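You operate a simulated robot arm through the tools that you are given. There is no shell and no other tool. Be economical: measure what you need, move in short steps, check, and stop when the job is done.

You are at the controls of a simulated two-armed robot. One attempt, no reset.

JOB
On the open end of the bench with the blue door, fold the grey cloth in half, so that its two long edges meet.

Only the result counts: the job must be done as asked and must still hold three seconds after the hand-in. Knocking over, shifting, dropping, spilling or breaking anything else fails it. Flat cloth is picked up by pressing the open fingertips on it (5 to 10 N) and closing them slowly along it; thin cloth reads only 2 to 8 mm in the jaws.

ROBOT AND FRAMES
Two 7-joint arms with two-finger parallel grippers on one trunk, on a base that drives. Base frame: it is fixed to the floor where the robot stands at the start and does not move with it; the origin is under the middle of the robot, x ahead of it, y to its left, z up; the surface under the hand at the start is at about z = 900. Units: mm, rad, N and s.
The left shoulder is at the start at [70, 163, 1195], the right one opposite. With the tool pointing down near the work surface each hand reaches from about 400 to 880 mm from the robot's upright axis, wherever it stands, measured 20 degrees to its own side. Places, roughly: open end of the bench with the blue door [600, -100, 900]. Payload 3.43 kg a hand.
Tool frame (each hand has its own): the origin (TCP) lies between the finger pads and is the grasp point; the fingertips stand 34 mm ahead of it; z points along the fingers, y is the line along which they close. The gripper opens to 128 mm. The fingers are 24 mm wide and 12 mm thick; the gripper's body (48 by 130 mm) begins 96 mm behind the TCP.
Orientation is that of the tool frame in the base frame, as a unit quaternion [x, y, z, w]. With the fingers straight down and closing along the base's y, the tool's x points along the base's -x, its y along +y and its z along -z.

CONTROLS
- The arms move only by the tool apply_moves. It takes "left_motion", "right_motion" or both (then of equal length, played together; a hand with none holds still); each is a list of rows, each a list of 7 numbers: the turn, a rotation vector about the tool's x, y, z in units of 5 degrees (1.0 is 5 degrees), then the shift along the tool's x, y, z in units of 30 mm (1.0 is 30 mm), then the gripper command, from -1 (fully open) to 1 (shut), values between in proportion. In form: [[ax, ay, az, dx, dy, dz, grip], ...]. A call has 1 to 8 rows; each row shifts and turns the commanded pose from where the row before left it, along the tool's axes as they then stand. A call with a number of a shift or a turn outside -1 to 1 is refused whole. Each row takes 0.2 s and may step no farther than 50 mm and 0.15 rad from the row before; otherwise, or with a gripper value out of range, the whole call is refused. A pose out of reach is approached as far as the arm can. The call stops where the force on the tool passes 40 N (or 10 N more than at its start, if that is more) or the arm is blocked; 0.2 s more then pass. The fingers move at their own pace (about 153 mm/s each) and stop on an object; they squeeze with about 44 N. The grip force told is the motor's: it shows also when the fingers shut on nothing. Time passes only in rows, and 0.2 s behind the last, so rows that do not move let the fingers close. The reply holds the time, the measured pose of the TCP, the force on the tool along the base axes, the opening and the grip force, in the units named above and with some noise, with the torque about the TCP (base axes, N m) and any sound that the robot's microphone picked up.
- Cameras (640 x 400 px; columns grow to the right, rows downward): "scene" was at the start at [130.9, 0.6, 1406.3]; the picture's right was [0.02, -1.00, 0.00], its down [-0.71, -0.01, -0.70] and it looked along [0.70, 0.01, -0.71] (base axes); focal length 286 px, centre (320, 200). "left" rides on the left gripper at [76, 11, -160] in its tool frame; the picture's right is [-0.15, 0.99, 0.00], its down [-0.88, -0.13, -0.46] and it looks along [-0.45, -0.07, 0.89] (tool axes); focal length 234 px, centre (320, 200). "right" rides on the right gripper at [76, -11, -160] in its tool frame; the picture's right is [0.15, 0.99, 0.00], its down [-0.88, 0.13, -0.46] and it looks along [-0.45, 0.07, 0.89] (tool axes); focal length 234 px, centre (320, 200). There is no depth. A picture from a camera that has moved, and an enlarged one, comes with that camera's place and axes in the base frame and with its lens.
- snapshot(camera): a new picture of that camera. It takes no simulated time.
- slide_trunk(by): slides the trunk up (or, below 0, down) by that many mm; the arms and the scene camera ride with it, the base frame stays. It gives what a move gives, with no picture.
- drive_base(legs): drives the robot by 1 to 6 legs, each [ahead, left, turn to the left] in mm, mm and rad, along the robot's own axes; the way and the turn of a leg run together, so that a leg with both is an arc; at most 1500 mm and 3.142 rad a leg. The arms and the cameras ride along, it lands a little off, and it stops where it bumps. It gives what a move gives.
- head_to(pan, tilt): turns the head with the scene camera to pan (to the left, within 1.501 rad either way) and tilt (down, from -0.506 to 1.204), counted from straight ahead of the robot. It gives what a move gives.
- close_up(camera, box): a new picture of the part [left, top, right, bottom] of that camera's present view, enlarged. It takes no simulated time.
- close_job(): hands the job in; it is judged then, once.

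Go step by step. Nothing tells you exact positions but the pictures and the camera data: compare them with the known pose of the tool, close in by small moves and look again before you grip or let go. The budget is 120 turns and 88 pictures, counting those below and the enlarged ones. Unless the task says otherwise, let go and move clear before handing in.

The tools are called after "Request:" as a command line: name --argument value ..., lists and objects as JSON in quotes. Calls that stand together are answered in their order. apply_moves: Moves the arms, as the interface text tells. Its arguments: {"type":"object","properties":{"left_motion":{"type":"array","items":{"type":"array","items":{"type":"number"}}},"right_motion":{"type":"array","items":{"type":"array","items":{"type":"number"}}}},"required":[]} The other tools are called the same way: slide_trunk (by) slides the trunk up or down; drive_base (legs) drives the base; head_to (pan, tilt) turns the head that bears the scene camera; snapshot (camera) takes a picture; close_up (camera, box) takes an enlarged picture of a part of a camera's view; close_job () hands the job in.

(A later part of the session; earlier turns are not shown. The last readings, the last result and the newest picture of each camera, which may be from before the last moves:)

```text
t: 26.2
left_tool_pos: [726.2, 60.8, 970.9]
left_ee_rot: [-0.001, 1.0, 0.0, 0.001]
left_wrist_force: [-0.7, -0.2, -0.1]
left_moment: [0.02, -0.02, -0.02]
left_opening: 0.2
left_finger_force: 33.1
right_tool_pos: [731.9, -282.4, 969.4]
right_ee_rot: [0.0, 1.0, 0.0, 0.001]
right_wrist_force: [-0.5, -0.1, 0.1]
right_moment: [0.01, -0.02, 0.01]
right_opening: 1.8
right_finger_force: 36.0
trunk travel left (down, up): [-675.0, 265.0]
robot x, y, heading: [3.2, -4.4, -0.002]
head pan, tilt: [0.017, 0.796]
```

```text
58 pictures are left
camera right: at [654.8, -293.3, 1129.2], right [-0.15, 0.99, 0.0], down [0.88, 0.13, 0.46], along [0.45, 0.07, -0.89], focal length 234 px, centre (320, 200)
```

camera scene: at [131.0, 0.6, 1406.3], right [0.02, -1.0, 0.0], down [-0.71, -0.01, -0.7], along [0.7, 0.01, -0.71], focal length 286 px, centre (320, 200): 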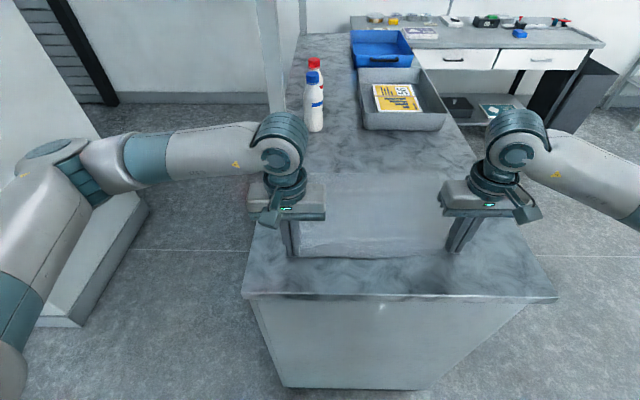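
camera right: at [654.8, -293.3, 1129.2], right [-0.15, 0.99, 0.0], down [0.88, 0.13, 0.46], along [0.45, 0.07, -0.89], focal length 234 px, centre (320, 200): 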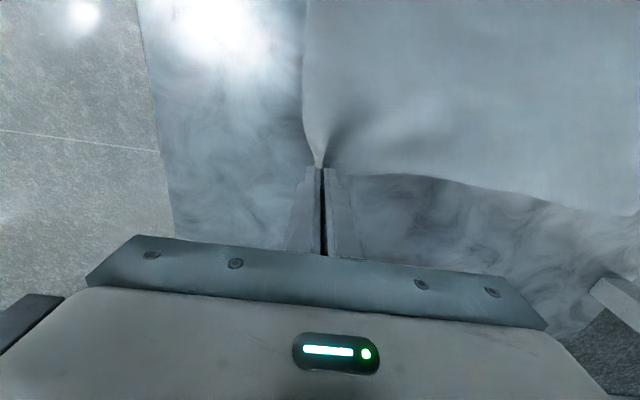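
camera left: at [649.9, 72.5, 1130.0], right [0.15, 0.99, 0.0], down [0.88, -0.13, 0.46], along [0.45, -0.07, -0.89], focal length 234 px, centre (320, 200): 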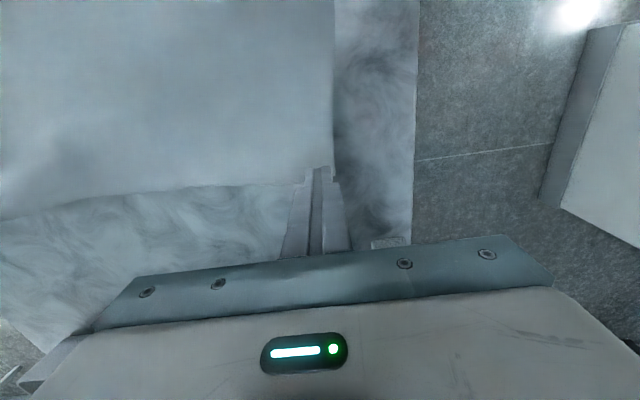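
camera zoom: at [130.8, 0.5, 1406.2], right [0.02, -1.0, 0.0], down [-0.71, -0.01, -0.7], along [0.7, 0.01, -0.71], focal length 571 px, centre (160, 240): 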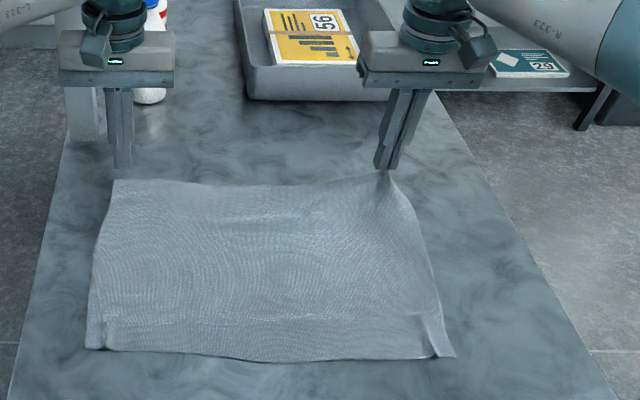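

The right hand holds the hem but the left slipped off. I'll lower the right back, reopen the left wider, and look for the hem.

Request:
apply_moves --left_motion '[[0, 0, 0, 0, 0, 0, 0.4], [0, 0, 0, 0, 0, 0, 0.4], [0, 0, 0, 0, 0, 0.1, 0.4], [0, 0, 0, 0, 0, 0.1, 0.4]]' --right_motion '[[0, 0, 0, -0.1, 0, 0.5, 1], [0, 0, 0, -0.1, 0, 0.4, 1], [0, 0, 0, -0.1, 0, 0.17, 1], [0, 0, 0, 0, 0, 0, 1]]'

Request:
close_up --camera "left" --box '[200, 100, 440, 260]'

```text
t: 27.2
left_tool_pos: [727.1, 60.8, 964.2]
left_ee_rot: [-0.001, 1.0, 0.0, -0.001]
left_wrist_force: [0.4, -0.3, 0.2]
left_moment: [0.03, 0.0, 0.02]
left_opening: 38.5
left_finger_force: 0.1
right_tool_pos: [741.0, -283.1, 936.6]
right_ee_rot: [0.0, 1.0, 0.0, 0.0]
right_wrist_force: [0.2, 0.8, 0.1]
right_moment: [-0.05, 0.02, 0.01]
right_opening: 1.8
right_finger_force: 36.8
trunk travel left (down, up): [-675.0, 265.0]
robot x, y, heading: [-3.1, -1.6, 0.008]
head pan, tilt: [0.017, 0.796]
```

```text
2.50 times, centred on (320, 180) of left
camera zoom: at [651.1, 73.0, 1123.6], right [0.15, 0.99, 0.0], down [0.88, -0.13, 0.46], along [0.45, -0.07, -0.89], focal length 585 px, centre (320, 250)
```

zoom: 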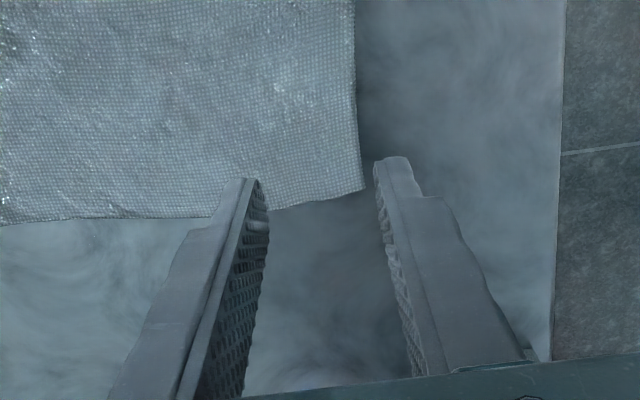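

Corner A is now at about [739,77]. I'll reposition to a 14 mm overlap with both fingers on the cloth and press.

Request:
apply_moves --left_motion '[[0, 0, 0, -0.33, -0.55, 0.3, 0.4], [0, 0, 0, 0, 0, 0.4, 0.4], [0, 0, 0, 0, 0, 0.2, 0.4], [0, 0, 0, 0, 0, 0.08, 0.4], [0, 0, 0, 0, 0, 0, 0.4]]'

Request:
close_up --camera "left" --box '[200, 100, 440, 260]'

```text
t: 28.4
left_tool_pos: [737.8, 44.8, 935.3]
left_ee_rot: [0.0, 1.0, 0.0, 0.001]
left_wrist_force: [1.0, -0.6, 0.5]
left_moment: [0.01, -0.03, 0.0]
left_opening: 38.4
left_finger_force: 0.0
right_tool_pos: [739.3, -282.7, 937.6]
right_ee_rot: [-0.001, 1.0, -0.001, 0.0]
right_wrist_force: [0.1, -0.4, -0.2]
right_moment: [-0.04, 0.0, 0.0]
right_opening: 1.9
right_finger_force: 36.4
trunk travel left (down, up): [-675.0, 265.0]
robot x, y, heading: [2.7, 1.0, -0.005]
head pan, tilt: [0.017, 0.796]
```

```text
2.50 times, centred on (320, 180) of left
camera zoom: at [661.0, 56.5, 1095.5], right [0.15, 0.99, 0.0], down [0.88, -0.13, 0.46], along [0.45, -0.07, -0.89], focal length 585 px, centre (320, 250)
```

zoom: 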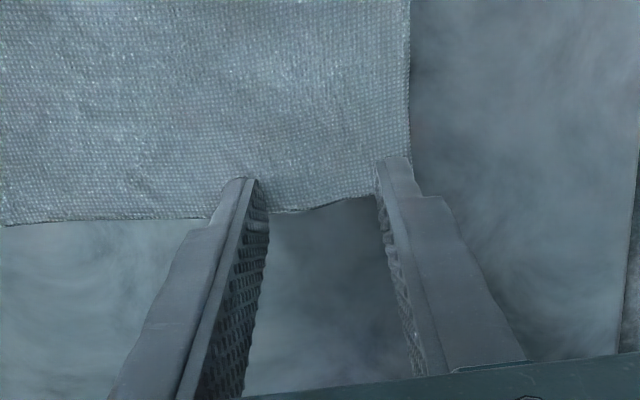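

The overlap looks good, so I'll press slightly.

Request:
apply_moves --left_motion '[[0, 0, 0, 0, 0, 0.05, 0.4], [0, 0, 0, 0, 0, 0.05, 0.4], [0, 0, 0, 0, 0, 0, 0.4]]'

```text
t: 29.2
left_tool_pos: [735.6, 45.3, 935.0]
left_ee_rot: [0.0, 1.0, -0.001, 0.003]
left_wrist_force: [4.3, -0.7, 24.3]
left_moment: [0.19, -0.01, -0.05]
left_opening: 38.6
left_finger_force: 0.2
right_tool_pos: [738.5, -282.6, 939.0]
right_ee_rot: [0.0, 1.0, 0.0, 0.001]
right_wrist_force: [-0.7, -0.4, 0.7]
right_moment: [-0.02, 0.02, -0.01]
right_opening: 1.7
right_finger_force: 36.7
trunk travel left (down, up): [-675.0, 265.0]
robot x, y, heading: [-0.6, -2.5, -0.003]
head pan, tilt: [0.017, 0.796]
```

Request:
apply_moves --left_motion '[[0, 0, 0, 0, 0, -0.05, 0.4], [0, 0, 0, 0, 0, 0, 0.4]]'

```text
t: 29.8
left_tool_pos: [736.3, 44.7, 935.2]
left_ee_rot: [0.0, 1.0, -0.001, 0.001]
left_wrist_force: [3.3, -0.1, 21.2]
left_moment: [0.03, -0.01, 0.01]
left_opening: 38.2
left_finger_force: 0.0
right_tool_pos: [739.0, -282.8, 938.8]
right_ee_rot: [0.0, 1.0, 0.0, 0.001]
right_wrist_force: [-0.3, -0.8, -0.3]
right_moment: [0.01, -0.02, 0.01]
right_opening: 2.2
right_finger_force: 36.0
trunk travel left (down, up): [-675.0, 265.0]
robot x, y, heading: [0.5, 1.2, -0.002]
head pan, tilt: [0.017, 0.796]
```

The left hand presses too hard at 21 N, so I'll ease up a bit more.

Request:
apply_moves --left_motion '[[0, 0, 0, 0, 0, -0.05, 0.4], [0, 0, 0, 0, 0, 0, 0.4]]'

```text
t: 30.4
left_tool_pos: [735.2, 45.2, 936.3]
left_ee_rot: [0.0, 1.0, 0.0, 0.001]
left_wrist_force: [1.8, -2.2, 15.2]
left_moment: [-0.07, -0.02, 0.02]
left_opening: 38.6
left_finger_force: 0.0
right_tool_pos: [739.7, -283.8, 938.8]
right_ee_rot: [-0.001, 1.0, 0.0, 0.001]
right_wrist_force: [-0.4, 0.5, 0.0]
right_moment: [-0.03, -0.03, -0.02]
right_opening: 1.9
right_finger_force: 36.3
trunk travel left (down, up): [-675.0, 265.0]
robot x, y, heading: [-1.9, 0.6, -0.002]
head pan, tilt: [0.017, 0.796]
```

Request:
apply_moves --left_motion '[[0, 0, 0, 0, 0, -0.04, 0.4], [0, 0, 0, 0, 0, 0, 0.48], [0, 0, 0, 0, 0, 0, 0.56], [0, 0, 0, 0, 0, 0, 0.64], [0, 0, 0, 0, 0, 0, 0.72], [0, 0, 0, 0, 0, 0, 0.8], [0, 0, 0, 0, 0, 0, 0.88], [0, 0, 0, 0, 0, 0, 0.94]]'

Request:
apply_moves --left_motion '[[0, 0, 0, 0, 0, 0, 1], [0, 0, 0, 0, 0, 0, 1], [0, 0, 0, 0, 0, 0, 1]]'

Request:
snapshot --camera "left"

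```text
t: 32.2
left_tool_pos: [737.1, 44.1, 935.6]
left_ee_rot: [-0.001, 1.0, 0.0, 0.001]
left_wrist_force: [1.1, -2.7, 2.7]
left_moment: [-0.12, 0.0, 0.03]
left_opening: 6.3
left_finger_force: 1.8
right_tool_pos: [740.1, -281.4, 938.0]
right_ee_rot: [0.0, 1.0, 0.0, -0.001]
right_wrist_force: [0.0, 2.7, 0.5]
right_moment: [0.12, -0.01, -0.05]
right_opening: 1.7
right_finger_force: 36.4
trunk travel left (down, up): [-675.0, 265.0]
robot x, y, heading: [-0.9, 0.8, -0.001]
head pan, tilt: [0.017, 0.796]
```

```text
t: 33.0
left_tool_pos: [737.7, 44.9, 936.1]
left_ee_rot: [-0.001, 1.0, 0.0, 0.001]
left_wrist_force: [0.0, -5.3, 2.7]
left_moment: [-0.15, 0.02, 0.05]
left_opening: 2.2
left_finger_force: 36.7
right_tool_pos: [739.4, -282.2, 937.6]
right_ee_rot: [0.001, 1.0, 0.0, 0.0]
right_wrist_force: [-0.7, 4.2, -0.3]
right_moment: [0.15, 0.0, -0.05]
right_opening: 2.0
right_finger_force: 36.5
trunk travel left (down, up): [-675.0, 265.0]
robot x, y, heading: [-1.3, 1.9, 0.0]
head pan, tilt: [0.017, 0.796]
```

```text
55 pictures are left
camera left: at [660.8, 56.6, 1095.6], right [0.15, 0.99, 0.0], down [0.88, -0.13, 0.46], along [0.45, -0.07, -0.89], focal length 234 px, centre (320, 200)
```

left: 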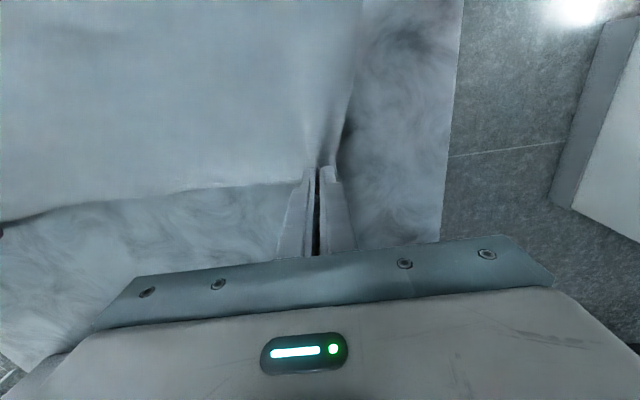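

Both hands now hold the far hem. The readings are 2.2 and 2.0 mm, and the 5 N tension between the hands confirms the grip. I'll lift and carry it to the apex.

Request:
apply_moves --left_motion '[[0, 0, 0, 0.1, 0, -0.3, 1], [0, 0, 0, 0.1, 0, -0.4, 1], [0, 0, 0, 0.1, 0, -0.5, 1]]' --right_motion '[[0, 0, 0, 0.1, 0, -0.3, 1], [0, 0, 0, 0.1, 0, -0.4, 1], [0, 0, 0, 0.1, 0, -0.45, 1]]'

Request:
apply_moves --left_motion '[[0, 0, 0, 0.2, -0.01, -0.6, 1], [0, 0, 0, 0.3, -0.01, -0.567, 1], [0, 0, 0, 0.4, -0.01, -0.533, 1], [0, 0, 0, 0.5, -0.01, -0.467, 1], [0, 0, 0, 0.6, -0.01, -0.367, 1], [0, 0, 0, 0.67, -0.01, -0.233, 1], [0, 0, 0, 0.7, -0.01, -0.133, 1], [0, 0, 0, 0.73, -0.01, -0.067, 1]]' --right_motion '[[0, 0, 0, 0.2, 0.01, -0.6, 1], [0, 0, 0, 0.3, 0.01, -0.567, 1], [0, 0, 0, 0.4, 0.01, -0.533, 1], [0, 0, 0, 0.5, 0.01, -0.467, 1], [0, 0, 0, 0.6, 0.01, -0.367, 1], [0, 0, 0, 0.67, 0.01, -0.233, 1], [0, 0, 0, 0.7, 0.01, -0.133, 1], [0, 0, 0, 0.73, 0.01, -0.067, 1]]'

Request:
snapshot --camera "scene"

Request:
snapshot --camera "left"

```text
t: 33.8
left_tool_pos: [727.1, 43.9, 970.8]
left_ee_rot: [0.0, 1.0, 0.0, 0.001]
left_wrist_force: [0.7, -3.5, -1.0]
left_moment: [-0.11, -0.01, 0.04]
left_opening: 2.1
left_finger_force: 37.2
right_tool_pos: [729.9, -283.8, 973.4]
right_ee_rot: [0.0, 1.0, 0.001, 0.0]
right_wrist_force: [-0.3, 4.8, 0.1]
right_moment: [0.13, -0.04, -0.05]
right_opening: 1.9
right_finger_force: 36.3
trunk travel left (down, up): [-675.0, 265.0]
robot x, y, heading: [-2.8, -1.7, 0.002]
head pan, tilt: [0.017, 0.796]
```

```text
t: 35.6
left_tool_pos: [603.2, 43.1, 1059.8]
left_ee_rot: [0.0, 1.0, -0.001, 0.001]
left_wrist_force: [-0.9, -2.1, 0.1]
left_moment: [-0.05, -0.02, 0.0]
left_opening: 2.1
left_finger_force: 37.6
right_tool_pos: [607.9, -280.2, 1062.3]
right_ee_rot: [0.002, 1.0, 0.001, 0.0]
right_wrist_force: [0.3, 1.1, 0.6]
right_moment: [0.05, -0.01, -0.01]
right_opening: 1.8
right_finger_force: 36.6
trunk travel left (down, up): [-675.0, 265.0]
robot x, y, heading: [3.0, 1.0, -0.0]
head pan, tilt: [0.017, 0.796]
```

```text
54 pictures are left
camera scene: at [130.0, 0.5, 1406.4], right [0.02, -1.0, 0.0], down [-0.71, -0.01, -0.7], along [0.7, 0.01, -0.71], focal length 286 px, centre (320, 200)
```

scene: 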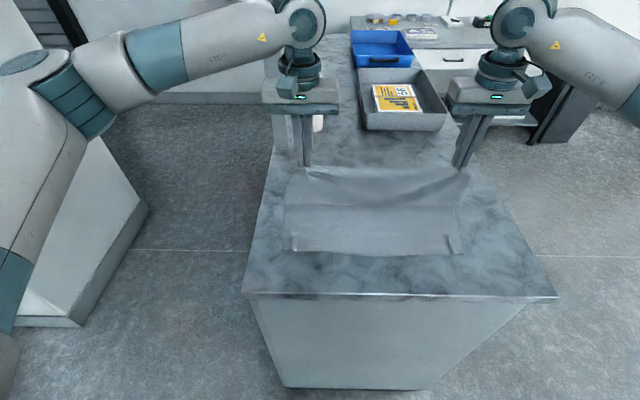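

```text
53 pictures are left
camera left: at [527.3, 53.9, 1220.4], right [0.15, 0.99, 0.0], down [0.88, -0.13, 0.46], along [0.45, -0.07, -0.89], focal length 234 px, centre (320, 200)
```

left: 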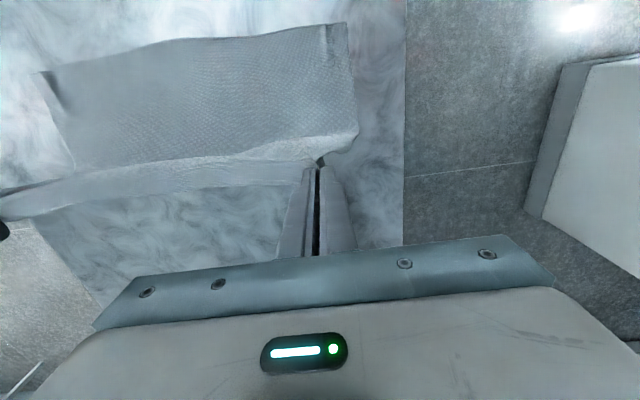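

The lift is good. I'll zoom in on the near corners that I have to meet.

Request:
close_up --camera "scene" --box '[260, 150, 500, 280]'

```text
2.67 times, centred on (380, 215) of scene
camera zoom: at [130.0, 0.5, 1406.4], right [0.02, -1.0, 0.0], down [-0.71, -0.01, -0.7], along [0.7, 0.01, -0.71], focal length 762 px, centre (160, 160)
```

zoom: 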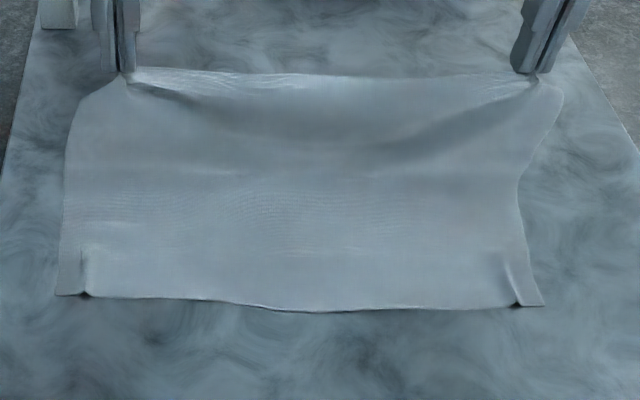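

The target near hem is at x≈472 with corners at y≈88 and -294. To leave room to tilt the wrists, I'll lower the hem a bit and then back the base 110 mm, which itself carries the hem along the fold direction.

Request:
apply_moves --left_motion '[[0, 0, 0, 0.1, 0.1, 0.4, 1], [0, 0, 0, 0.1, 0.1, 0.5, 1], [0, 0, 0, 0.1, 0.1, 0.5, 1], [0, 0, 0, 0.1, 0.1, 0.5, 1], [0, 0, 0, 0, 0, 0.3, 1]]' --right_motion '[[0, 0, 0, 0.1, 0.1, 0.4, 1], [0, 0, 0, 0.1, 0.1, 0.5, 1], [0, 0, 0, 0.1, 0.1, 0.5, 1], [0, 0, 0, 0.1, 0.1, 0.5, 1], [0, 0, 0, 0, 0, 0.35, 1]]'

Request:
drive_base --legs '[[-50, 0, 0], [-50, 0, 0]]'

Request:
snapshot --camera "scene"

Request:
snapshot --camera "left"

```text
t: 36.8
left_tool_pos: [593.7, 54.0, 993.3]
left_ee_rot: [-0.001, 1.0, 0.0, 0.001]
left_wrist_force: [0.0, -2.1, 0.7]
left_moment: [-0.02, -0.02, 0.04]
left_opening: 2.6
left_finger_force: 36.7
right_tool_pos: [596.9, -267.8, 993.1]
right_ee_rot: [0.0, 1.0, -0.001, 0.0]
right_wrist_force: [0.0, 1.1, -0.4]
right_moment: [0.05, 0.02, -0.01]
right_opening: 1.9
right_finger_force: 36.4
trunk travel left (down, up): [-675.0, 265.0]
robot x, y, heading: [-0.4, -0.1, 0.001]
head pan, tilt: [0.017, 0.796]
```

```text
t: 38.2
left_tool_pos: [496.6, 54.2, 992.4]
left_ee_rot: [0.001, 1.0, 0.0, -0.001]
left_wrist_force: [0.4, -2.0, 0.0]
left_moment: [-0.05, 0.0, 0.01]
left_opening: 2.3
left_finger_force: 36.6
right_tool_pos: [500.0, -267.8, 991.8]
right_ee_rot: [0.0, 1.0, 0.0, 0.0]
right_wrist_force: [0.2, 0.8, 1.0]
right_moment: [0.01, 0.01, -0.05]
right_opening: 1.8
right_finger_force: 36.7
trunk travel left (down, up): [-675.0, 265.0]
robot x, y, heading: [-97.7, -1.1, 0.003]
head pan, tilt: [0.017, 0.796]
```

```text
51 pictures are left
camera scene: at [34.8, 0.4, 1405.8], right [0.02, -1.0, 0.0], down [-0.72, -0.01, -0.7], along [0.7, 0.01, -0.72], focal length 286 px, centre (320, 200)
```

scene: 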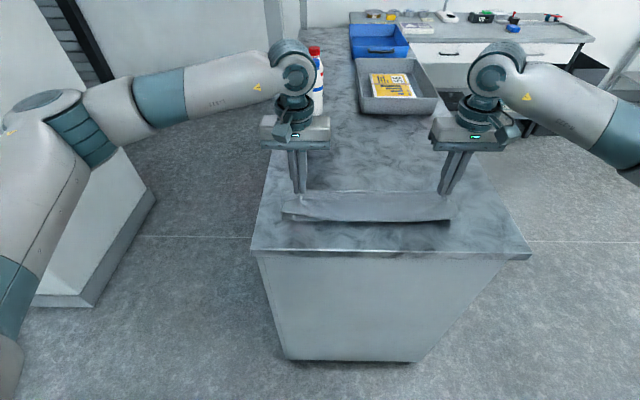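

```text
50 pictures are left
camera left: at [420.9, 66.1, 1152.7], right [0.15, 0.99, 0.0], down [0.88, -0.13, 0.45], along [0.45, -0.07, -0.89], focal length 234 px, centre (320, 200)
```

left: 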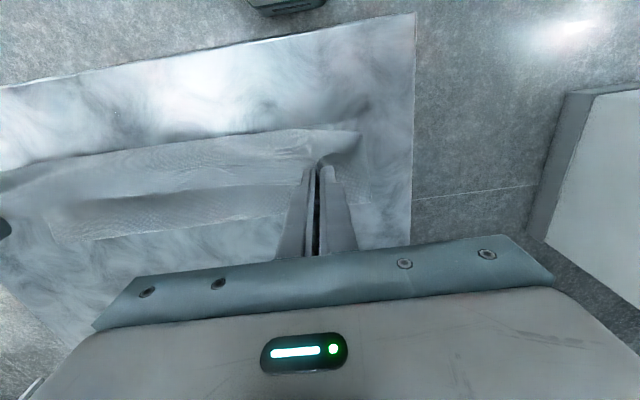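

The cloth is draping nicely over itself. Now I'll tilt both hands 40° (fingertips pointing away from me) while lowering, so the hem lays forward.

Request:
apply_moves --left_motion '[[0, -1, 0, 0.152, 0, 0.142, 1], [0, -1, 0, 0.164, 0, 0.128, 1], [0, -1, 0, 0.174, 0, 0.113, 1], [0, -1, 0, 0.183, 0, 0.097, 1], [0, -1, 0, 0.191, 0, 0.081, 1], [0, -1, 0, 0.198, 0, 0.064, 1], [0, -1, 0, 0.202, 0, 0.047, 1], [0, -1, 0, 0.206, 0, 0.029, 1]]' --right_motion '[[0, -1, 0, 0.152, 0, 0.142, 1], [0, -1, 0, 0.164, 0, 0.128, 1], [0, -1, 0, 0.174, 0, 0.113, 1], [0, -1, 0, 0.183, 0, 0.097, 1], [0, -1, 0, 0.191, 0, 0.081, 1], [0, -1, 0, 0.198, 0, 0.064, 1], [0, -1, 0, 0.202, 0, 0.047, 1], [0, -1, 0, 0.206, 0, 0.029, 1]]'

Request:
close_up --camera "scene" --box '[240, 120, 540, 280]'

Request:
snapshot --camera "left"

Request:
snapshot --camera "right"

```text
t: 40.0
left_tool_pos: [459.6, 53.4, 959.8]
left_ee_rot: [0.001, 0.939, -0.001, 0.344]
left_wrist_force: [0.2, -1.6, 0.5]
left_moment: [-0.06, 0.02, 0.01]
left_opening: 2.0
left_finger_force: 36.6
right_tool_pos: [460.5, -268.8, 959.3]
right_ee_rot: [0.0, 0.94, 0.001, 0.341]
right_wrist_force: [0.2, 1.5, -0.2]
right_moment: [0.05, 0.0, -0.02]
right_opening: 2.0
right_finger_force: 36.9
trunk travel left (down, up): [-675.0, 265.0]
robot x, y, heading: [-98.7, -1.8, -0.001]
head pan, tilt: [0.017, 0.796]
```

```text
2.13 times, centred on (390, 200) of scene
camera zoom: at [31.7, 0.0, 1406.4], right [0.02, -1.0, 0.0], down [-0.71, -0.01, -0.7], along [0.7, 0.01, -0.71], focal length 609 px, centre (171, 200)
```

zoom: 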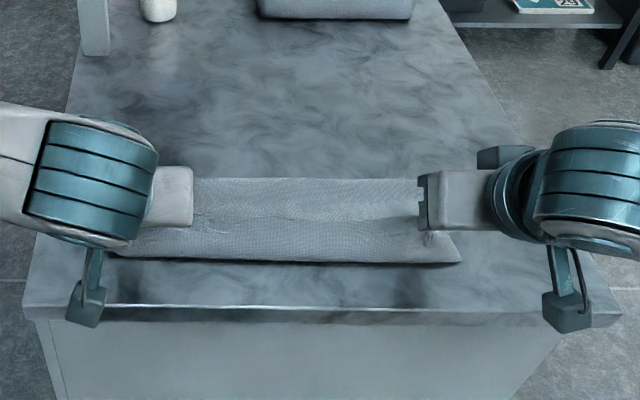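

```text
48 pictures are left
camera left: at [297.7, 66.1, 1033.9], right [0.11, 0.99, 0.09], down [0.38, -0.13, 0.92], along [0.92, -0.07, -0.39], focal length 234 px, centre (320, 200)
```

left: 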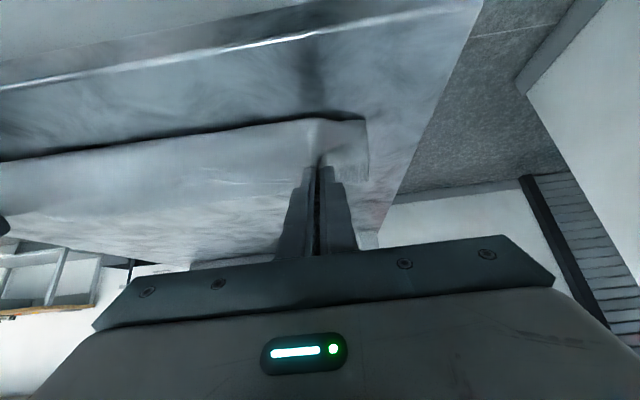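

```text
47 pictures are left
camera right: at [298.6, -278.8, 1032.8], right [-0.11, 0.99, -0.09], down [0.38, 0.13, 0.92], along [0.92, 0.07, -0.39], focal length 234 px, centre (320, 200)
```

right: 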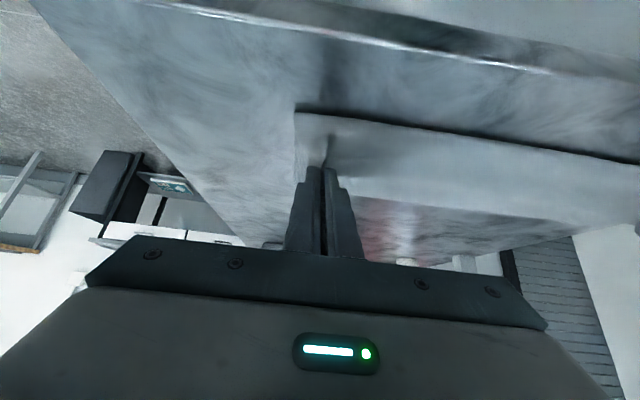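

With the hands bending the hem upward, the cloth bulges about 40 mm toward me, so the fold sits too near (x≈560 instead of ~605). I'll roll it back by moving the hands 60 mm forward and look for the lower hem.

Request:
apply_moves --left_motion '[[0, 0, 0, -0.437, 0, 0.258, 1], [0, 0, 0, -0.437, 0, 0.258, 1], [0, 0, 0, -0.437, 0, 0.258, 1], [0, 0, 0, -0.437, 0, 0.258, 1], [0, 0, 0, 0, 0, 0, 1]]' --right_motion '[[0, 0, 0, -0.437, 0, 0.258, 1], [0, 0, 0, -0.437, 0, 0.258, 1], [0, 0, 0, -0.437, 0, 0.258, 1], [0, 0, 0, -0.437, 0, 0.258, 1], [0, 0, 0, 0, 0, 0, 1]]'

Request:
close_up --camera "scene" --box '[240, 120, 540, 280]'

Request:
snapshot --camera "left"

```text
t: 41.2
left_tool_pos: [517.9, 55.8, 971.3]
left_ee_rot: [0.0, 0.939, 0.0, 0.343]
left_wrist_force: [-0.2, -2.4, 0.8]
left_moment: [-0.02, -0.01, 0.02]
left_opening: 2.1
left_finger_force: 37.2
right_tool_pos: [519.8, -266.5, 969.3]
right_ee_rot: [0.001, 0.94, 0.0, 0.342]
right_wrist_force: [0.1, 1.7, -0.3]
right_moment: [0.09, 0.01, 0.04]
right_opening: 1.9
right_finger_force: 36.3
trunk travel left (down, up): [-675.0, 265.0]
robot x, y, heading: [-96.0, -0.1, -0.002]
head pan, tilt: [0.017, 0.796]
```

```text
2.13 times, centred on (390, 200) of scene
camera zoom: at [31.8, 0.4, 1406.3], right [0.02, -1.0, 0.0], down [-0.71, -0.01, -0.7], along [0.7, 0.01, -0.71], focal length 609 px, centre (171, 200)
```

zoom: 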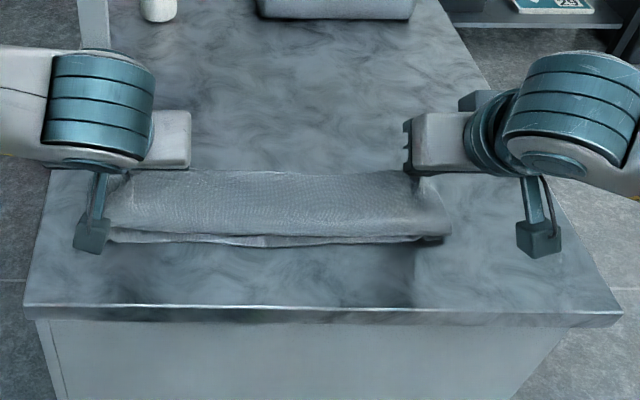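

```text
45 pictures are left
camera left: at [356.8, 67.9, 1044.2], right [0.11, 0.99, 0.09], down [0.38, -0.13, 0.92], along [0.92, -0.07, -0.39], focal length 234 px, centre (320, 200)
```

left: 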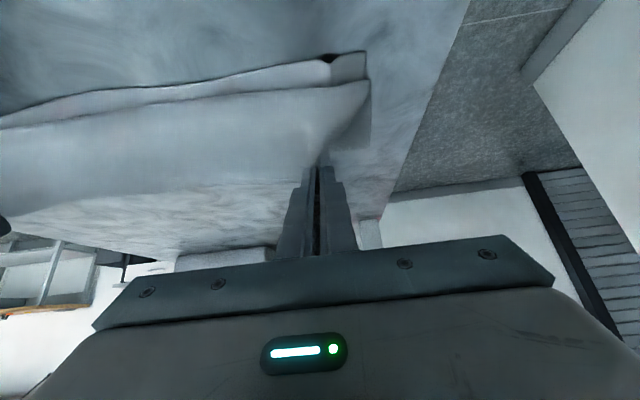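

The lower hem hasn't moved: it is at x≈465 in mid-span. The fold should sit near x=605, so I'll roll forward another 55 mm and slightly down.

Request:
apply_moves --left_motion '[[0, 0, 0, -0.23, 0, 0.297, 1], [0, 0, 0, -0.23, 0, 0.297, 1], [0, 0, 0, -0.23, 0, 0.297, 1], [0, 0, 0, -0.23, 0, 0.297, 1], [0, 0, 0, -0.23, 0, 0.297, 1], [0, 0, 0, 0, 0, 0, 1]]' --right_motion '[[0, 0, 0, -0.23, 0, 0.297, 1], [0, 0, 0, -0.23, 0, 0.297, 1], [0, 0, 0, -0.23, 0, 0.297, 1], [0, 0, 0, -0.23, 0, 0.297, 1], [0, 0, 0, -0.23, 0, 0.297, 1], [0, 0, 0, 0, 0, 0, 1]]'

Request:
close_up --camera "scene" --box '[240, 120, 540, 280]'

Request:
snapshot --camera "left"

Request:
snapshot --camera "right"

```text
t: 42.6
left_tool_pos: [573.1, 55.2, 958.8]
left_ee_rot: [0.001, 0.939, 0.0, 0.343]
left_wrist_force: [-0.5, -2.7, 0.7]
left_moment: [-0.06, 0.02, -0.01]
left_opening: 2.1
left_finger_force: 36.7
right_tool_pos: [575.5, -267.3, 956.7]
right_ee_rot: [0.0, 0.94, 0.0, 0.342]
right_wrist_force: [-0.3, 1.8, -0.6]
right_moment: [0.05, 0.0, 0.01]
right_opening: 1.6
right_finger_force: 36.5
trunk travel left (down, up): [-675.0, 265.0]
robot x, y, heading: [-99.0, 0.0, -0.003]
head pan, tilt: [0.017, 0.796]
```

```text
2.13 times, centred on (390, 200) of scene
camera zoom: at [31.9, 0.4, 1406.3], right [0.02, -1.0, 0.0], down [-0.71, -0.01, -0.7], along [0.7, 0.01, -0.71], focal length 609 px, centre (171, 200)
```

zoom: 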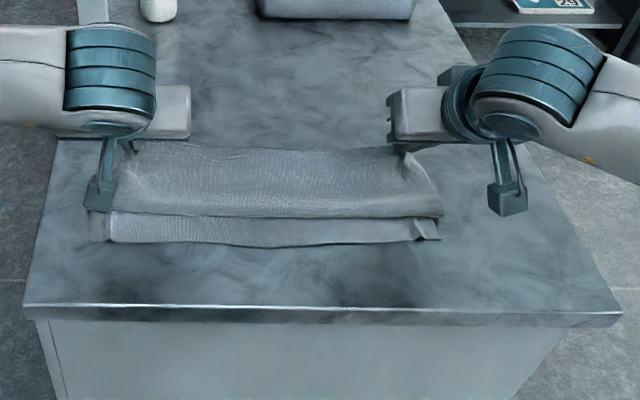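

```text
43 pictures are left
camera left: at [412.6, 67.2, 1031.9], right [0.11, 0.99, 0.09], down [0.38, -0.13, 0.92], along [0.92, -0.07, -0.39], focal length 234 px, centre (320, 200)
```

left: 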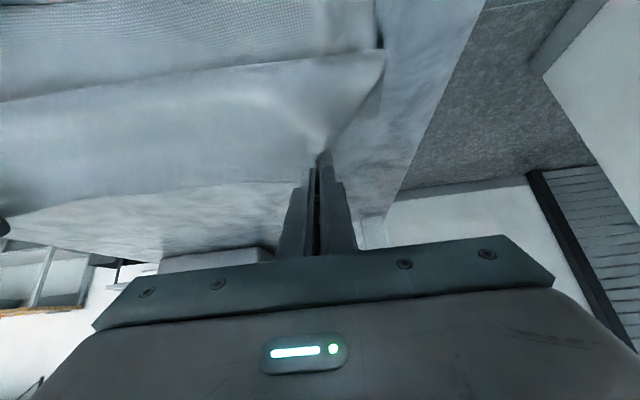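

```text
42 pictures are left
camera right: at [414.3, -278.8, 1031.2], right [-0.11, 0.99, -0.09], down [0.38, 0.13, 0.92], along [0.92, 0.07, -0.39], focal length 234 px, centre (320, 200)
```

right: 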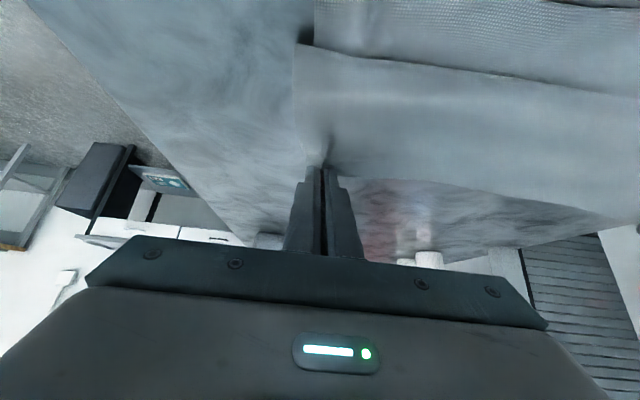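

The cloth has rolled into an S without the fold itself moving. I'll gain more wrist room by backing up 90 mm with the cloth slack, then re-lift to the apex so the fold resets, and come down leaning with more tilt.

Request:
drive_base --legs '[[-45, 0, 0], [-45, 0, 0]]'

```text
t: 44.0
left_tool_pos: [487.0, 55.5, 957.3]
left_ee_rot: [0.0, 0.94, 0.0, 0.341]
left_wrist_force: [0.5, -3.0, 0.6]
left_moment: [-0.06, 0.02, -0.02]
left_opening: 2.4
left_finger_force: 37.2
right_tool_pos: [486.4, -268.2, 955.0]
right_ee_rot: [0.001, 0.94, 0.0, 0.341]
right_wrist_force: [1.3, 2.2, 1.0]
right_moment: [0.04, 0.0, 0.05]
right_opening: 1.8
right_finger_force: 36.6
trunk travel left (down, up): [-675.0, 265.0]
robot x, y, heading: [-189.9, 3.3, -0.002]
head pan, tilt: [0.017, 0.796]
```

Request:
apply_moves --left_motion '[[0, 0, 0, -0.556, 0, -0.403, 1], [0, 0, 0, -0.633, 0, -0.339, 1], [0, 0, 0, -0.692, 0, -0.202, 1], [0, 0, 0, -0.705, 0, -0.062, 1], [0, 0, 0, -0.717, 0, 0.08, 1], [0, 0, 0, -0.704, 0, 0.2, 1], [0, 0, 0, -0.788, 0, 0.357, 1]]' --right_motion '[[0, 0, 0, -0.556, 0, -0.403, 1], [0, 0, 0, -0.633, 0, -0.339, 1], [0, 0, 0, -0.692, 0, -0.202, 1], [0, 0, 0, -0.705, 0, -0.062, 1], [0, 0, 0, -0.717, 0, 0.08, 1], [0, 0, 0, -0.704, 0, 0.2, 1], [0, 0, 0, -0.788, 0, 0.357, 1]]'

Request:
close_up --camera "scene" --box '[240, 100, 540, 260]'

Request:
snapshot --camera "left"

```text
t: 45.6
left_tool_pos: [590.0, 56.2, 1056.6]
left_ee_rot: [0.0, 0.94, 0.0, 0.342]
left_wrist_force: [0.5, -2.1, -0.6]
left_moment: [-0.06, -0.04, -0.03]
left_opening: 1.9
left_finger_force: 37.2
right_tool_pos: [590.9, -268.8, 1058.4]
right_ee_rot: [0.001, 0.94, 0.0, 0.341]
right_wrist_force: [-0.4, 2.1, 1.0]
right_moment: [0.03, -0.02, 0.03]
right_opening: 1.6
right_finger_force: 35.9
trunk travel left (down, up): [-675.0, 265.0]
robot x, y, heading: [-190.8, 0.8, -0.002]
head pan, tilt: [0.017, 0.796]
```

```text
2.13 times, centred on (390, 180) of scene
camera zoom: at [-55.4, 0.8, 1406.1], right [0.02, -1.0, 0.0], down [-0.72, -0.01, -0.7], along [0.7, 0.01, -0.72], focal length 609 px, centre (171, 243)
```

zoom: 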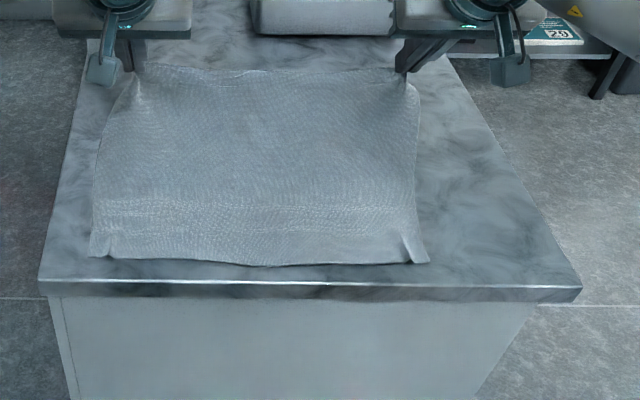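

```text
40 pictures are left
camera left: at [428.6, 67.7, 1130.3], right [0.11, 0.99, 0.09], down [0.38, -0.13, 0.91], along [0.92, -0.07, -0.39], focal length 234 px, centre (320, 200)
```

left: 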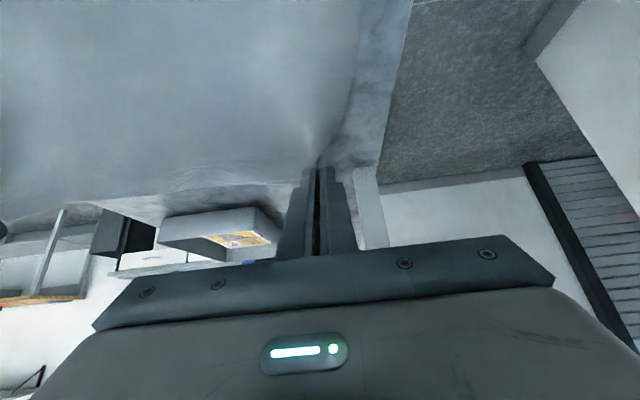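

The whole cloth slid about 55 mm toward me with the drive. Its near hem is now at x≈415, still on the bench (edge at 372), and it lies flat. The fold line should now be at x≈550, so I'll come down leaning toward me with tilt and stop above the near hem.

Request:
apply_moves --left_motion '[[0, 0, 0, 0.497, 0, -0.548, 1], [0, 0, 0, 0.562, 0, -0.472, 1], [0, 0, 0, 0.669, 0, -0.344, 1], [0, 0, 0, 0.755, 0, -0.242, 1], [0, -0.5, 0, 0.819, 0, -0.165, 1], [0, -0.5, 0, 0.854, 0, -0.105, 1]]' --right_motion '[[0, 0, 0, 0.497, 0, -0.548, 1], [0, 0, 0, 0.562, 0, -0.472, 1], [0, 0, 0, 0.669, 0, -0.344, 1], [0, 0, 0, 0.755, 0, -0.242, 1], [0, -0.5, 0, 0.819, 0, -0.165, 1], [0, -0.5, 0, 0.854, 0, -0.105, 1]]'

Request:
close_up --camera "scene" --box '[240, 100, 540, 260]'

Request:
snapshot --camera "right"

```text
t: 47.0
left_tool_pos: [453.7, 55.5, 1021.8]
left_ee_rot: [0.001, 0.924, 0.0, 0.383]
left_wrist_force: [-0.7, -2.2, 0.5]
left_moment: [-0.06, 0.01, -0.06]
left_opening: 2.0
left_finger_force: 37.1
right_tool_pos: [457.0, -267.9, 1020.5]
right_ee_rot: [0.001, 0.924, 0.001, 0.383]
right_wrist_force: [0.3, 1.7, 0.4]
right_moment: [0.08, -0.05, 0.01]
right_opening: 1.8
right_finger_force: 37.0
trunk travel left (down, up): [-675.0, 265.0]
robot x, y, heading: [-188.3, -0.2, -0.0]
head pan, tilt: [0.017, 0.796]
```

```text
2.13 times, centred on (390, 180) of scene
camera zoom: at [-57.4, 0.0, 1406.5], right [0.02, -1.0, 0.0], down [-0.71, -0.01, -0.7], along [0.7, 0.01, -0.71], focal length 609 px, centre (171, 243)
```

zoom: 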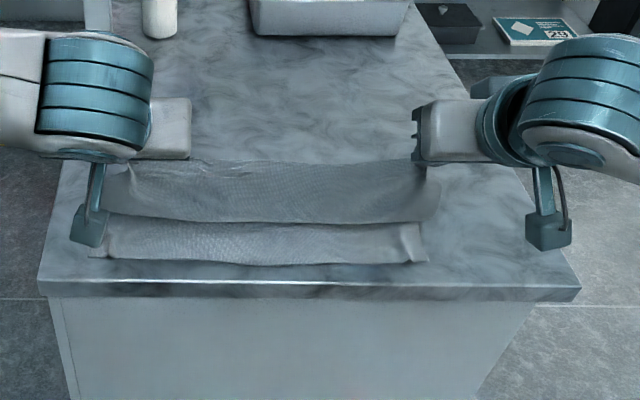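

```text
38 pictures are left
camera right: at [290.1, -278.6, 1079.6], right [-0.1, 0.99, -0.1], down [0.3, 0.13, 0.95], along [0.95, 0.07, -0.31], focal length 234 px, centre (320, 200)
```

right: 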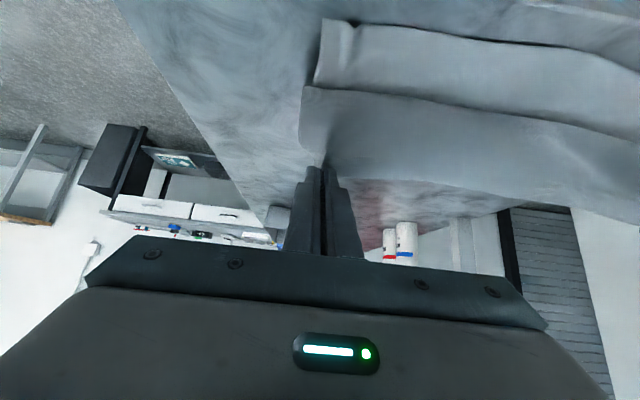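

The sheet is hanging with some slack. I'll tilt to 60° and raise slightly so it leans nearly straight from the fold (x≈550) toward me, then check.

Request:
apply_moves --left_motion '[[0, -1, 0, 0.04, 0, -0.08, 1], [0, -1, 0, 0.04, 0, -0.1, 1], [0, -1, 0, 0.04, 0, -0.1, 1], [0, 0, 0, 0, 0, 0, 1]]' --right_motion '[[0, -1, 0, 0.04, 0, -0.08, 1], [0, -1, 0, 0.04, 0, -0.1, 1], [0, -1, 0, 0.04, 0, -0.1, 1], [0, 0, 0, 0, 0, 0, 1]]'

Request:
close_up --camera "scene" --box '[240, 100, 540, 260]'

Request:
snapshot --camera "left"

```text
t: 48.0
left_tool_pos: [447.8, 55.8, 1023.8]
left_ee_rot: [0.0, 0.866, 0.0, 0.501]
left_wrist_force: [0.7, -2.0, -0.1]
left_moment: [-0.02, 0.0, -0.05]
left_opening: 2.1
left_finger_force: 37.1
right_tool_pos: [449.4, -267.1, 1021.4]
right_ee_rot: [0.0, 0.866, 0.0, 0.5]
right_wrist_force: [0.0, 1.5, -0.5]
right_moment: [0.05, -0.01, 0.05]
right_opening: 1.9
right_finger_force: 36.3
trunk travel left (down, up): [-675.0, 265.0]
robot x, y, heading: [-187.2, -0.3, 0.0]
head pan, tilt: [0.017, 0.796]
```

```text
2.13 times, centred on (390, 180) of scene
camera zoom: at [-56.8, 0.7, 1406.3], right [0.02, -1.0, 0.0], down [-0.71, -0.01, -0.7], along [0.7, 0.01, -0.71], focal length 609 px, centre (171, 243)
```

zoom: 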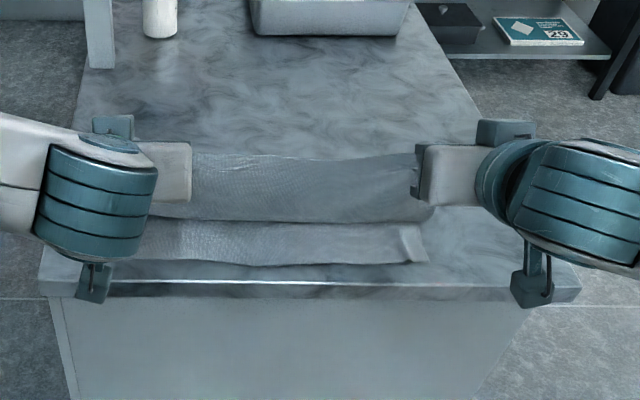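

```text
36 pictures are left
camera left: at [271.1, 67.7, 1038.1], right [0.07, 0.99, 0.13], down [0.04, -0.13, 0.99], along [1.0, -0.07, -0.05], focal length 234 px, centre (320, 200)
```

left: 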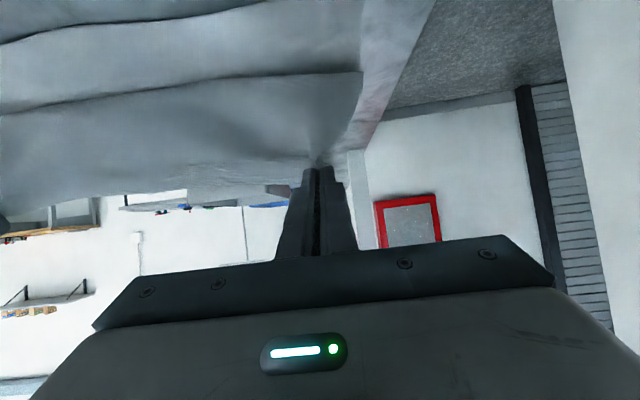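

Hanging this way, the hem stays turned back and shifts the fold. A ridge pinch with the jaws closing across the hem would let it hang naturally. I'll unfold the cloth again, starting by driving forward so the hem returns over the far side.

Request:
drive_base --legs '[[65, 0, 0], [65, 0, 0]]'

```text
t: 49.6
left_tool_pos: [578.1, 56.7, 1022.8]
left_ee_rot: [0.0, 0.866, 0.0, 0.5]
left_wrist_force: [0.1, -1.3, -1.1]
left_moment: [-0.05, 0.02, -0.03]
left_opening: 2.0
left_finger_force: 36.4
right_tool_pos: [579.1, -268.4, 1021.7]
right_ee_rot: [0.001, 0.866, 0.0, 0.499]
right_wrist_force: [0.7, 2.6, 0.1]
right_moment: [0.04, -0.01, 0.08]
right_opening: 1.9
right_finger_force: 36.7
trunk travel left (down, up): [-675.0, 265.0]
robot x, y, heading: [-57.2, -2.2, 0.001]
head pan, tilt: [0.017, 0.796]
```

Request:
apply_moves --left_motion '[[0, 1, 0, -0.092, 0, 0.332, 1], [0, 1, 0, -0.12, 0, 0.323, 1], [0, 1, 0, -0.148, 0, 0.311, 1], [0, 1, 0, -0.174, 0, 0.297, 1], [0, 1, 0, -0.2, 0, 0.281, 1], [0, 1, 0, -0.223, 0, 0.262, 1], [0, 1, 0, -0.245, 0, 0.242, 1], [0, 1, 0, -0.265, 0, 0.22, 1]]' --right_motion '[[0, 1, 0, -0.092, 0, 0.332, 1], [0, 1, 0, -0.12, 0, 0.323, 1], [0, 1, 0, -0.148, 0, 0.311, 1], [0, 1, 0, -0.174, 0, 0.297, 1], [0, 1, 0, -0.2, 0, 0.281, 1], [0, 1, 0, -0.223, 0, 0.262, 1], [0, 1, 0, -0.245, 0, 0.242, 1], [0, 1, 0, -0.265, 0, 0.22, 1]]'

Request:
apply_moves --left_motion '[[0, 1, 0, -0.19, 0, 0.406, 1], [0, 1, 0, -0.224, 0, 0.388, 1], [0, 1, 0, -0.257, 0, 0.367, 1], [0, 1, 0, -0.288, 0, 0.343, 1], [0, 0, 0, -0.317, 0, 0.317, 1], [0, 0, 0, -0.317, 0, 0.317, 1], [0, 0, 0, 0, 0, 0, 1]]' --right_motion '[[0, 1, 0, -0.19, 0, 0.406, 1], [0, 1, 0, -0.224, 0, 0.388, 1], [0, 1, 0, -0.257, 0, 0.367, 1], [0, 1, 0, -0.288, 0, 0.343, 1], [0, 0, 0, -0.317, 0, 0.317, 1], [0, 0, 0, -0.317, 0, 0.317, 1], [0, 0, 0, 0, 0, 0, 1]]'

Request:
snapshot --camera "scene"

```text
t: 51.4
left_tool_pos: [657.2, 56.4, 1002.0]
left_ee_rot: [-0.001, 0.985, 0.001, 0.173]
left_wrist_force: [0.1, -1.2, 0.2]
left_moment: [-0.09, 0.02, 0.03]
left_opening: 2.2
left_finger_force: 36.8
right_tool_pos: [660.8, -267.2, 1000.0]
right_ee_rot: [0.0, 0.985, 0.001, 0.173]
right_wrist_force: [0.7, 1.3, 0.2]
right_moment: [0.08, -0.01, -0.01]
right_opening: 1.6
right_finger_force: 37.3
trunk travel left (down, up): [-675.0, 265.0]
robot x, y, heading: [-57.0, 1.5, -0.001]
head pan, tilt: [0.017, 0.796]
```

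```text
t: 53.0
left_tool_pos: [714.6, 56.2, 946.2]
left_ee_rot: [-0.001, 1.0, 0.0, 0.002]
left_wrist_force: [0.0, -3.3, 0.1]
left_moment: [-0.07, 0.0, 0.04]
left_opening: 2.2
left_finger_force: 36.9
right_tool_pos: [715.6, -269.3, 943.7]
right_ee_rot: [0.0, 1.0, 0.0, 0.0]
right_wrist_force: [0.3, 2.3, -0.5]
right_moment: [0.1, -0.01, -0.02]
right_opening: 2.0
right_finger_force: 36.0
trunk travel left (down, up): [-675.0, 265.0]
robot x, y, heading: [-59.7, -2.1, -0.004]
head pan, tilt: [0.017, 0.796]
```

```text
35 pictures are left
camera scene: at [71.9, 0.5, 1406.3], right [0.02, -1.0, 0.0], down [-0.71, -0.01, -0.7], along [0.7, 0.01, -0.71], focal length 286 px, centre (320, 200)
```

scene: 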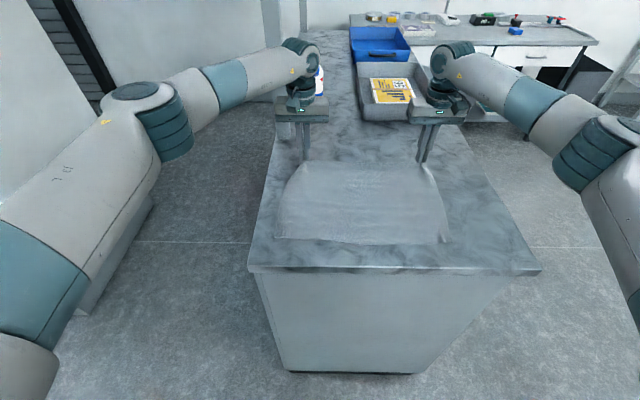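

The cloth is flat again with its near hem at about x=445. I'll set the far hem down, open slowly, and lift clear.

Request:
apply_moves --left_motion '[[0, 0, 0, -0.15, 0, 0.25, 1], [0, 0, 0, 0, 0, 0, 0.95], [0, 0, 0, 0, 0, 0, 0.85], [0, 0, 0, 0, 0, 0, 0.75], [0, 0, 0, 0, 0, 0, 0.65], [0, 0, 0, 0, 0, -0.4, 0.65], [0, 0, 0, 0, 0, -0.9, 0.65], [0, 0, 0, 0, 0, -1, 0.65]]' --right_motion '[[0, 0, 0, -0.15, 0, 0.2, 1], [0, 0, 0, 0, 0, 0, 0.95], [0, 0, 0, 0, 0, 0, 0.85], [0, 0, 0, 0, 0, 0, 0.75], [0, 0, 0, 0, 0, 0, 0.65], [0, 0, 0, 0, 0, -0.4, 0.65], [0, 0, 0, 0, 0, -0.9, 0.65], [0, 0, 0, 0, 0, -1, 0.65]]'

Request:
apply_moves --left_motion '[[0, 0, 0.9, 0, 0, -1, 0.4], [0, 0, 1, 0, 0, -0.5, 0.4], [0, 0, 1, 0, 0, 0, 0.4], [0, 0, 1, 0, 0, 0, 0.4], [0, 0, 1, 0, 0, 0, 0.4], [0, 0, 1, 0, 0, 0, 0.4], [0, 0, 1, 0, 0, 0, 0.4], [0, 0, 1, 0, 0, 0, 0.4]]' --right_motion '[[0, 0, -0.9, 0, 0, -1, 0.4], [0, 0, -1, 0, 0, -0.5, 0.4], [0, 0, -1, 0, 0, 0, 0.4], [0, 0, -1, 0, 0, 0, 0.4], [0, 0, -1, 0, 0, 0, 0.4], [0, 0, -1, 0, 0, 0, 0.4], [0, 0, -1, 0, 0, 0, 0.4], [0, 0, -1, 0, 0, 0, 0.4]]'

Request:
snapshot --camera "scene"

```text
t: 54.8
left_tool_pos: [717.7, 55.8, 1009.7]
left_ee_rot: [0.0, 1.0, 0.0, 0.001]
left_wrist_force: [0.5, 0.9, 0.7]
left_moment: [0.0, 0.0, 0.02]
left_opening: 22.5
left_finger_force: 0.1
right_tool_pos: [718.8, -268.9, 1009.0]
right_ee_rot: [0.0, 1.0, 0.0, 0.0]
right_wrist_force: [-0.8, -1.5, 0.4]
right_moment: [0.0, -0.03, 0.0]
right_opening: 22.1
right_finger_force: 0.0
trunk travel left (down, up): [-675.0, 265.0]
robot x, y, heading: [-58.3, -0.8, 0.001]
head pan, tilt: [0.017, 0.796]
```

```text
t: 56.6
left_tool_pos: [716.8, 56.8, 1053.0]
left_ee_rot: [0.276, 0.961, 0.0, 0.001]
left_wrist_force: [0.3, 0.3, -1.3]
left_moment: [0.01, 0.01, 0.03]
left_opening: 38.3
left_finger_force: 0.0
left hand out of reach, approached as far as the arm can: row 8
right_tool_pos: [721.6, -268.4, 1052.8]
right_ee_rot: [-0.169, 0.986, 0.0, 0.0]
right_wrist_force: [0.0, -0.5, -0.9]
right_moment: [0.03, 0.0, -0.01]
right_opening: 38.0
right_finger_force: 0.2
right hand out of reach, approached as far as the arm can: row 5, 6, 7, 8
trunk travel left (down, up): [-675.0, 265.0]
robot x, y, heading: [-61.6, -1.2, 0.002]
head pan, tilt: [0.017, 0.796]
```

```text
34 pictures are left
camera scene: at [72.4, 0.4, 1406.3], right [0.02, -1.0, 0.0], down [-0.71, -0.01, -0.7], along [0.7, 0.01, -0.72], focal length 286 px, centre (320, 200)
```

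scene: 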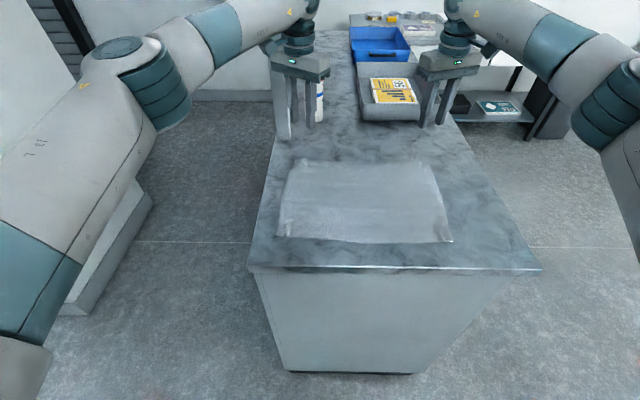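

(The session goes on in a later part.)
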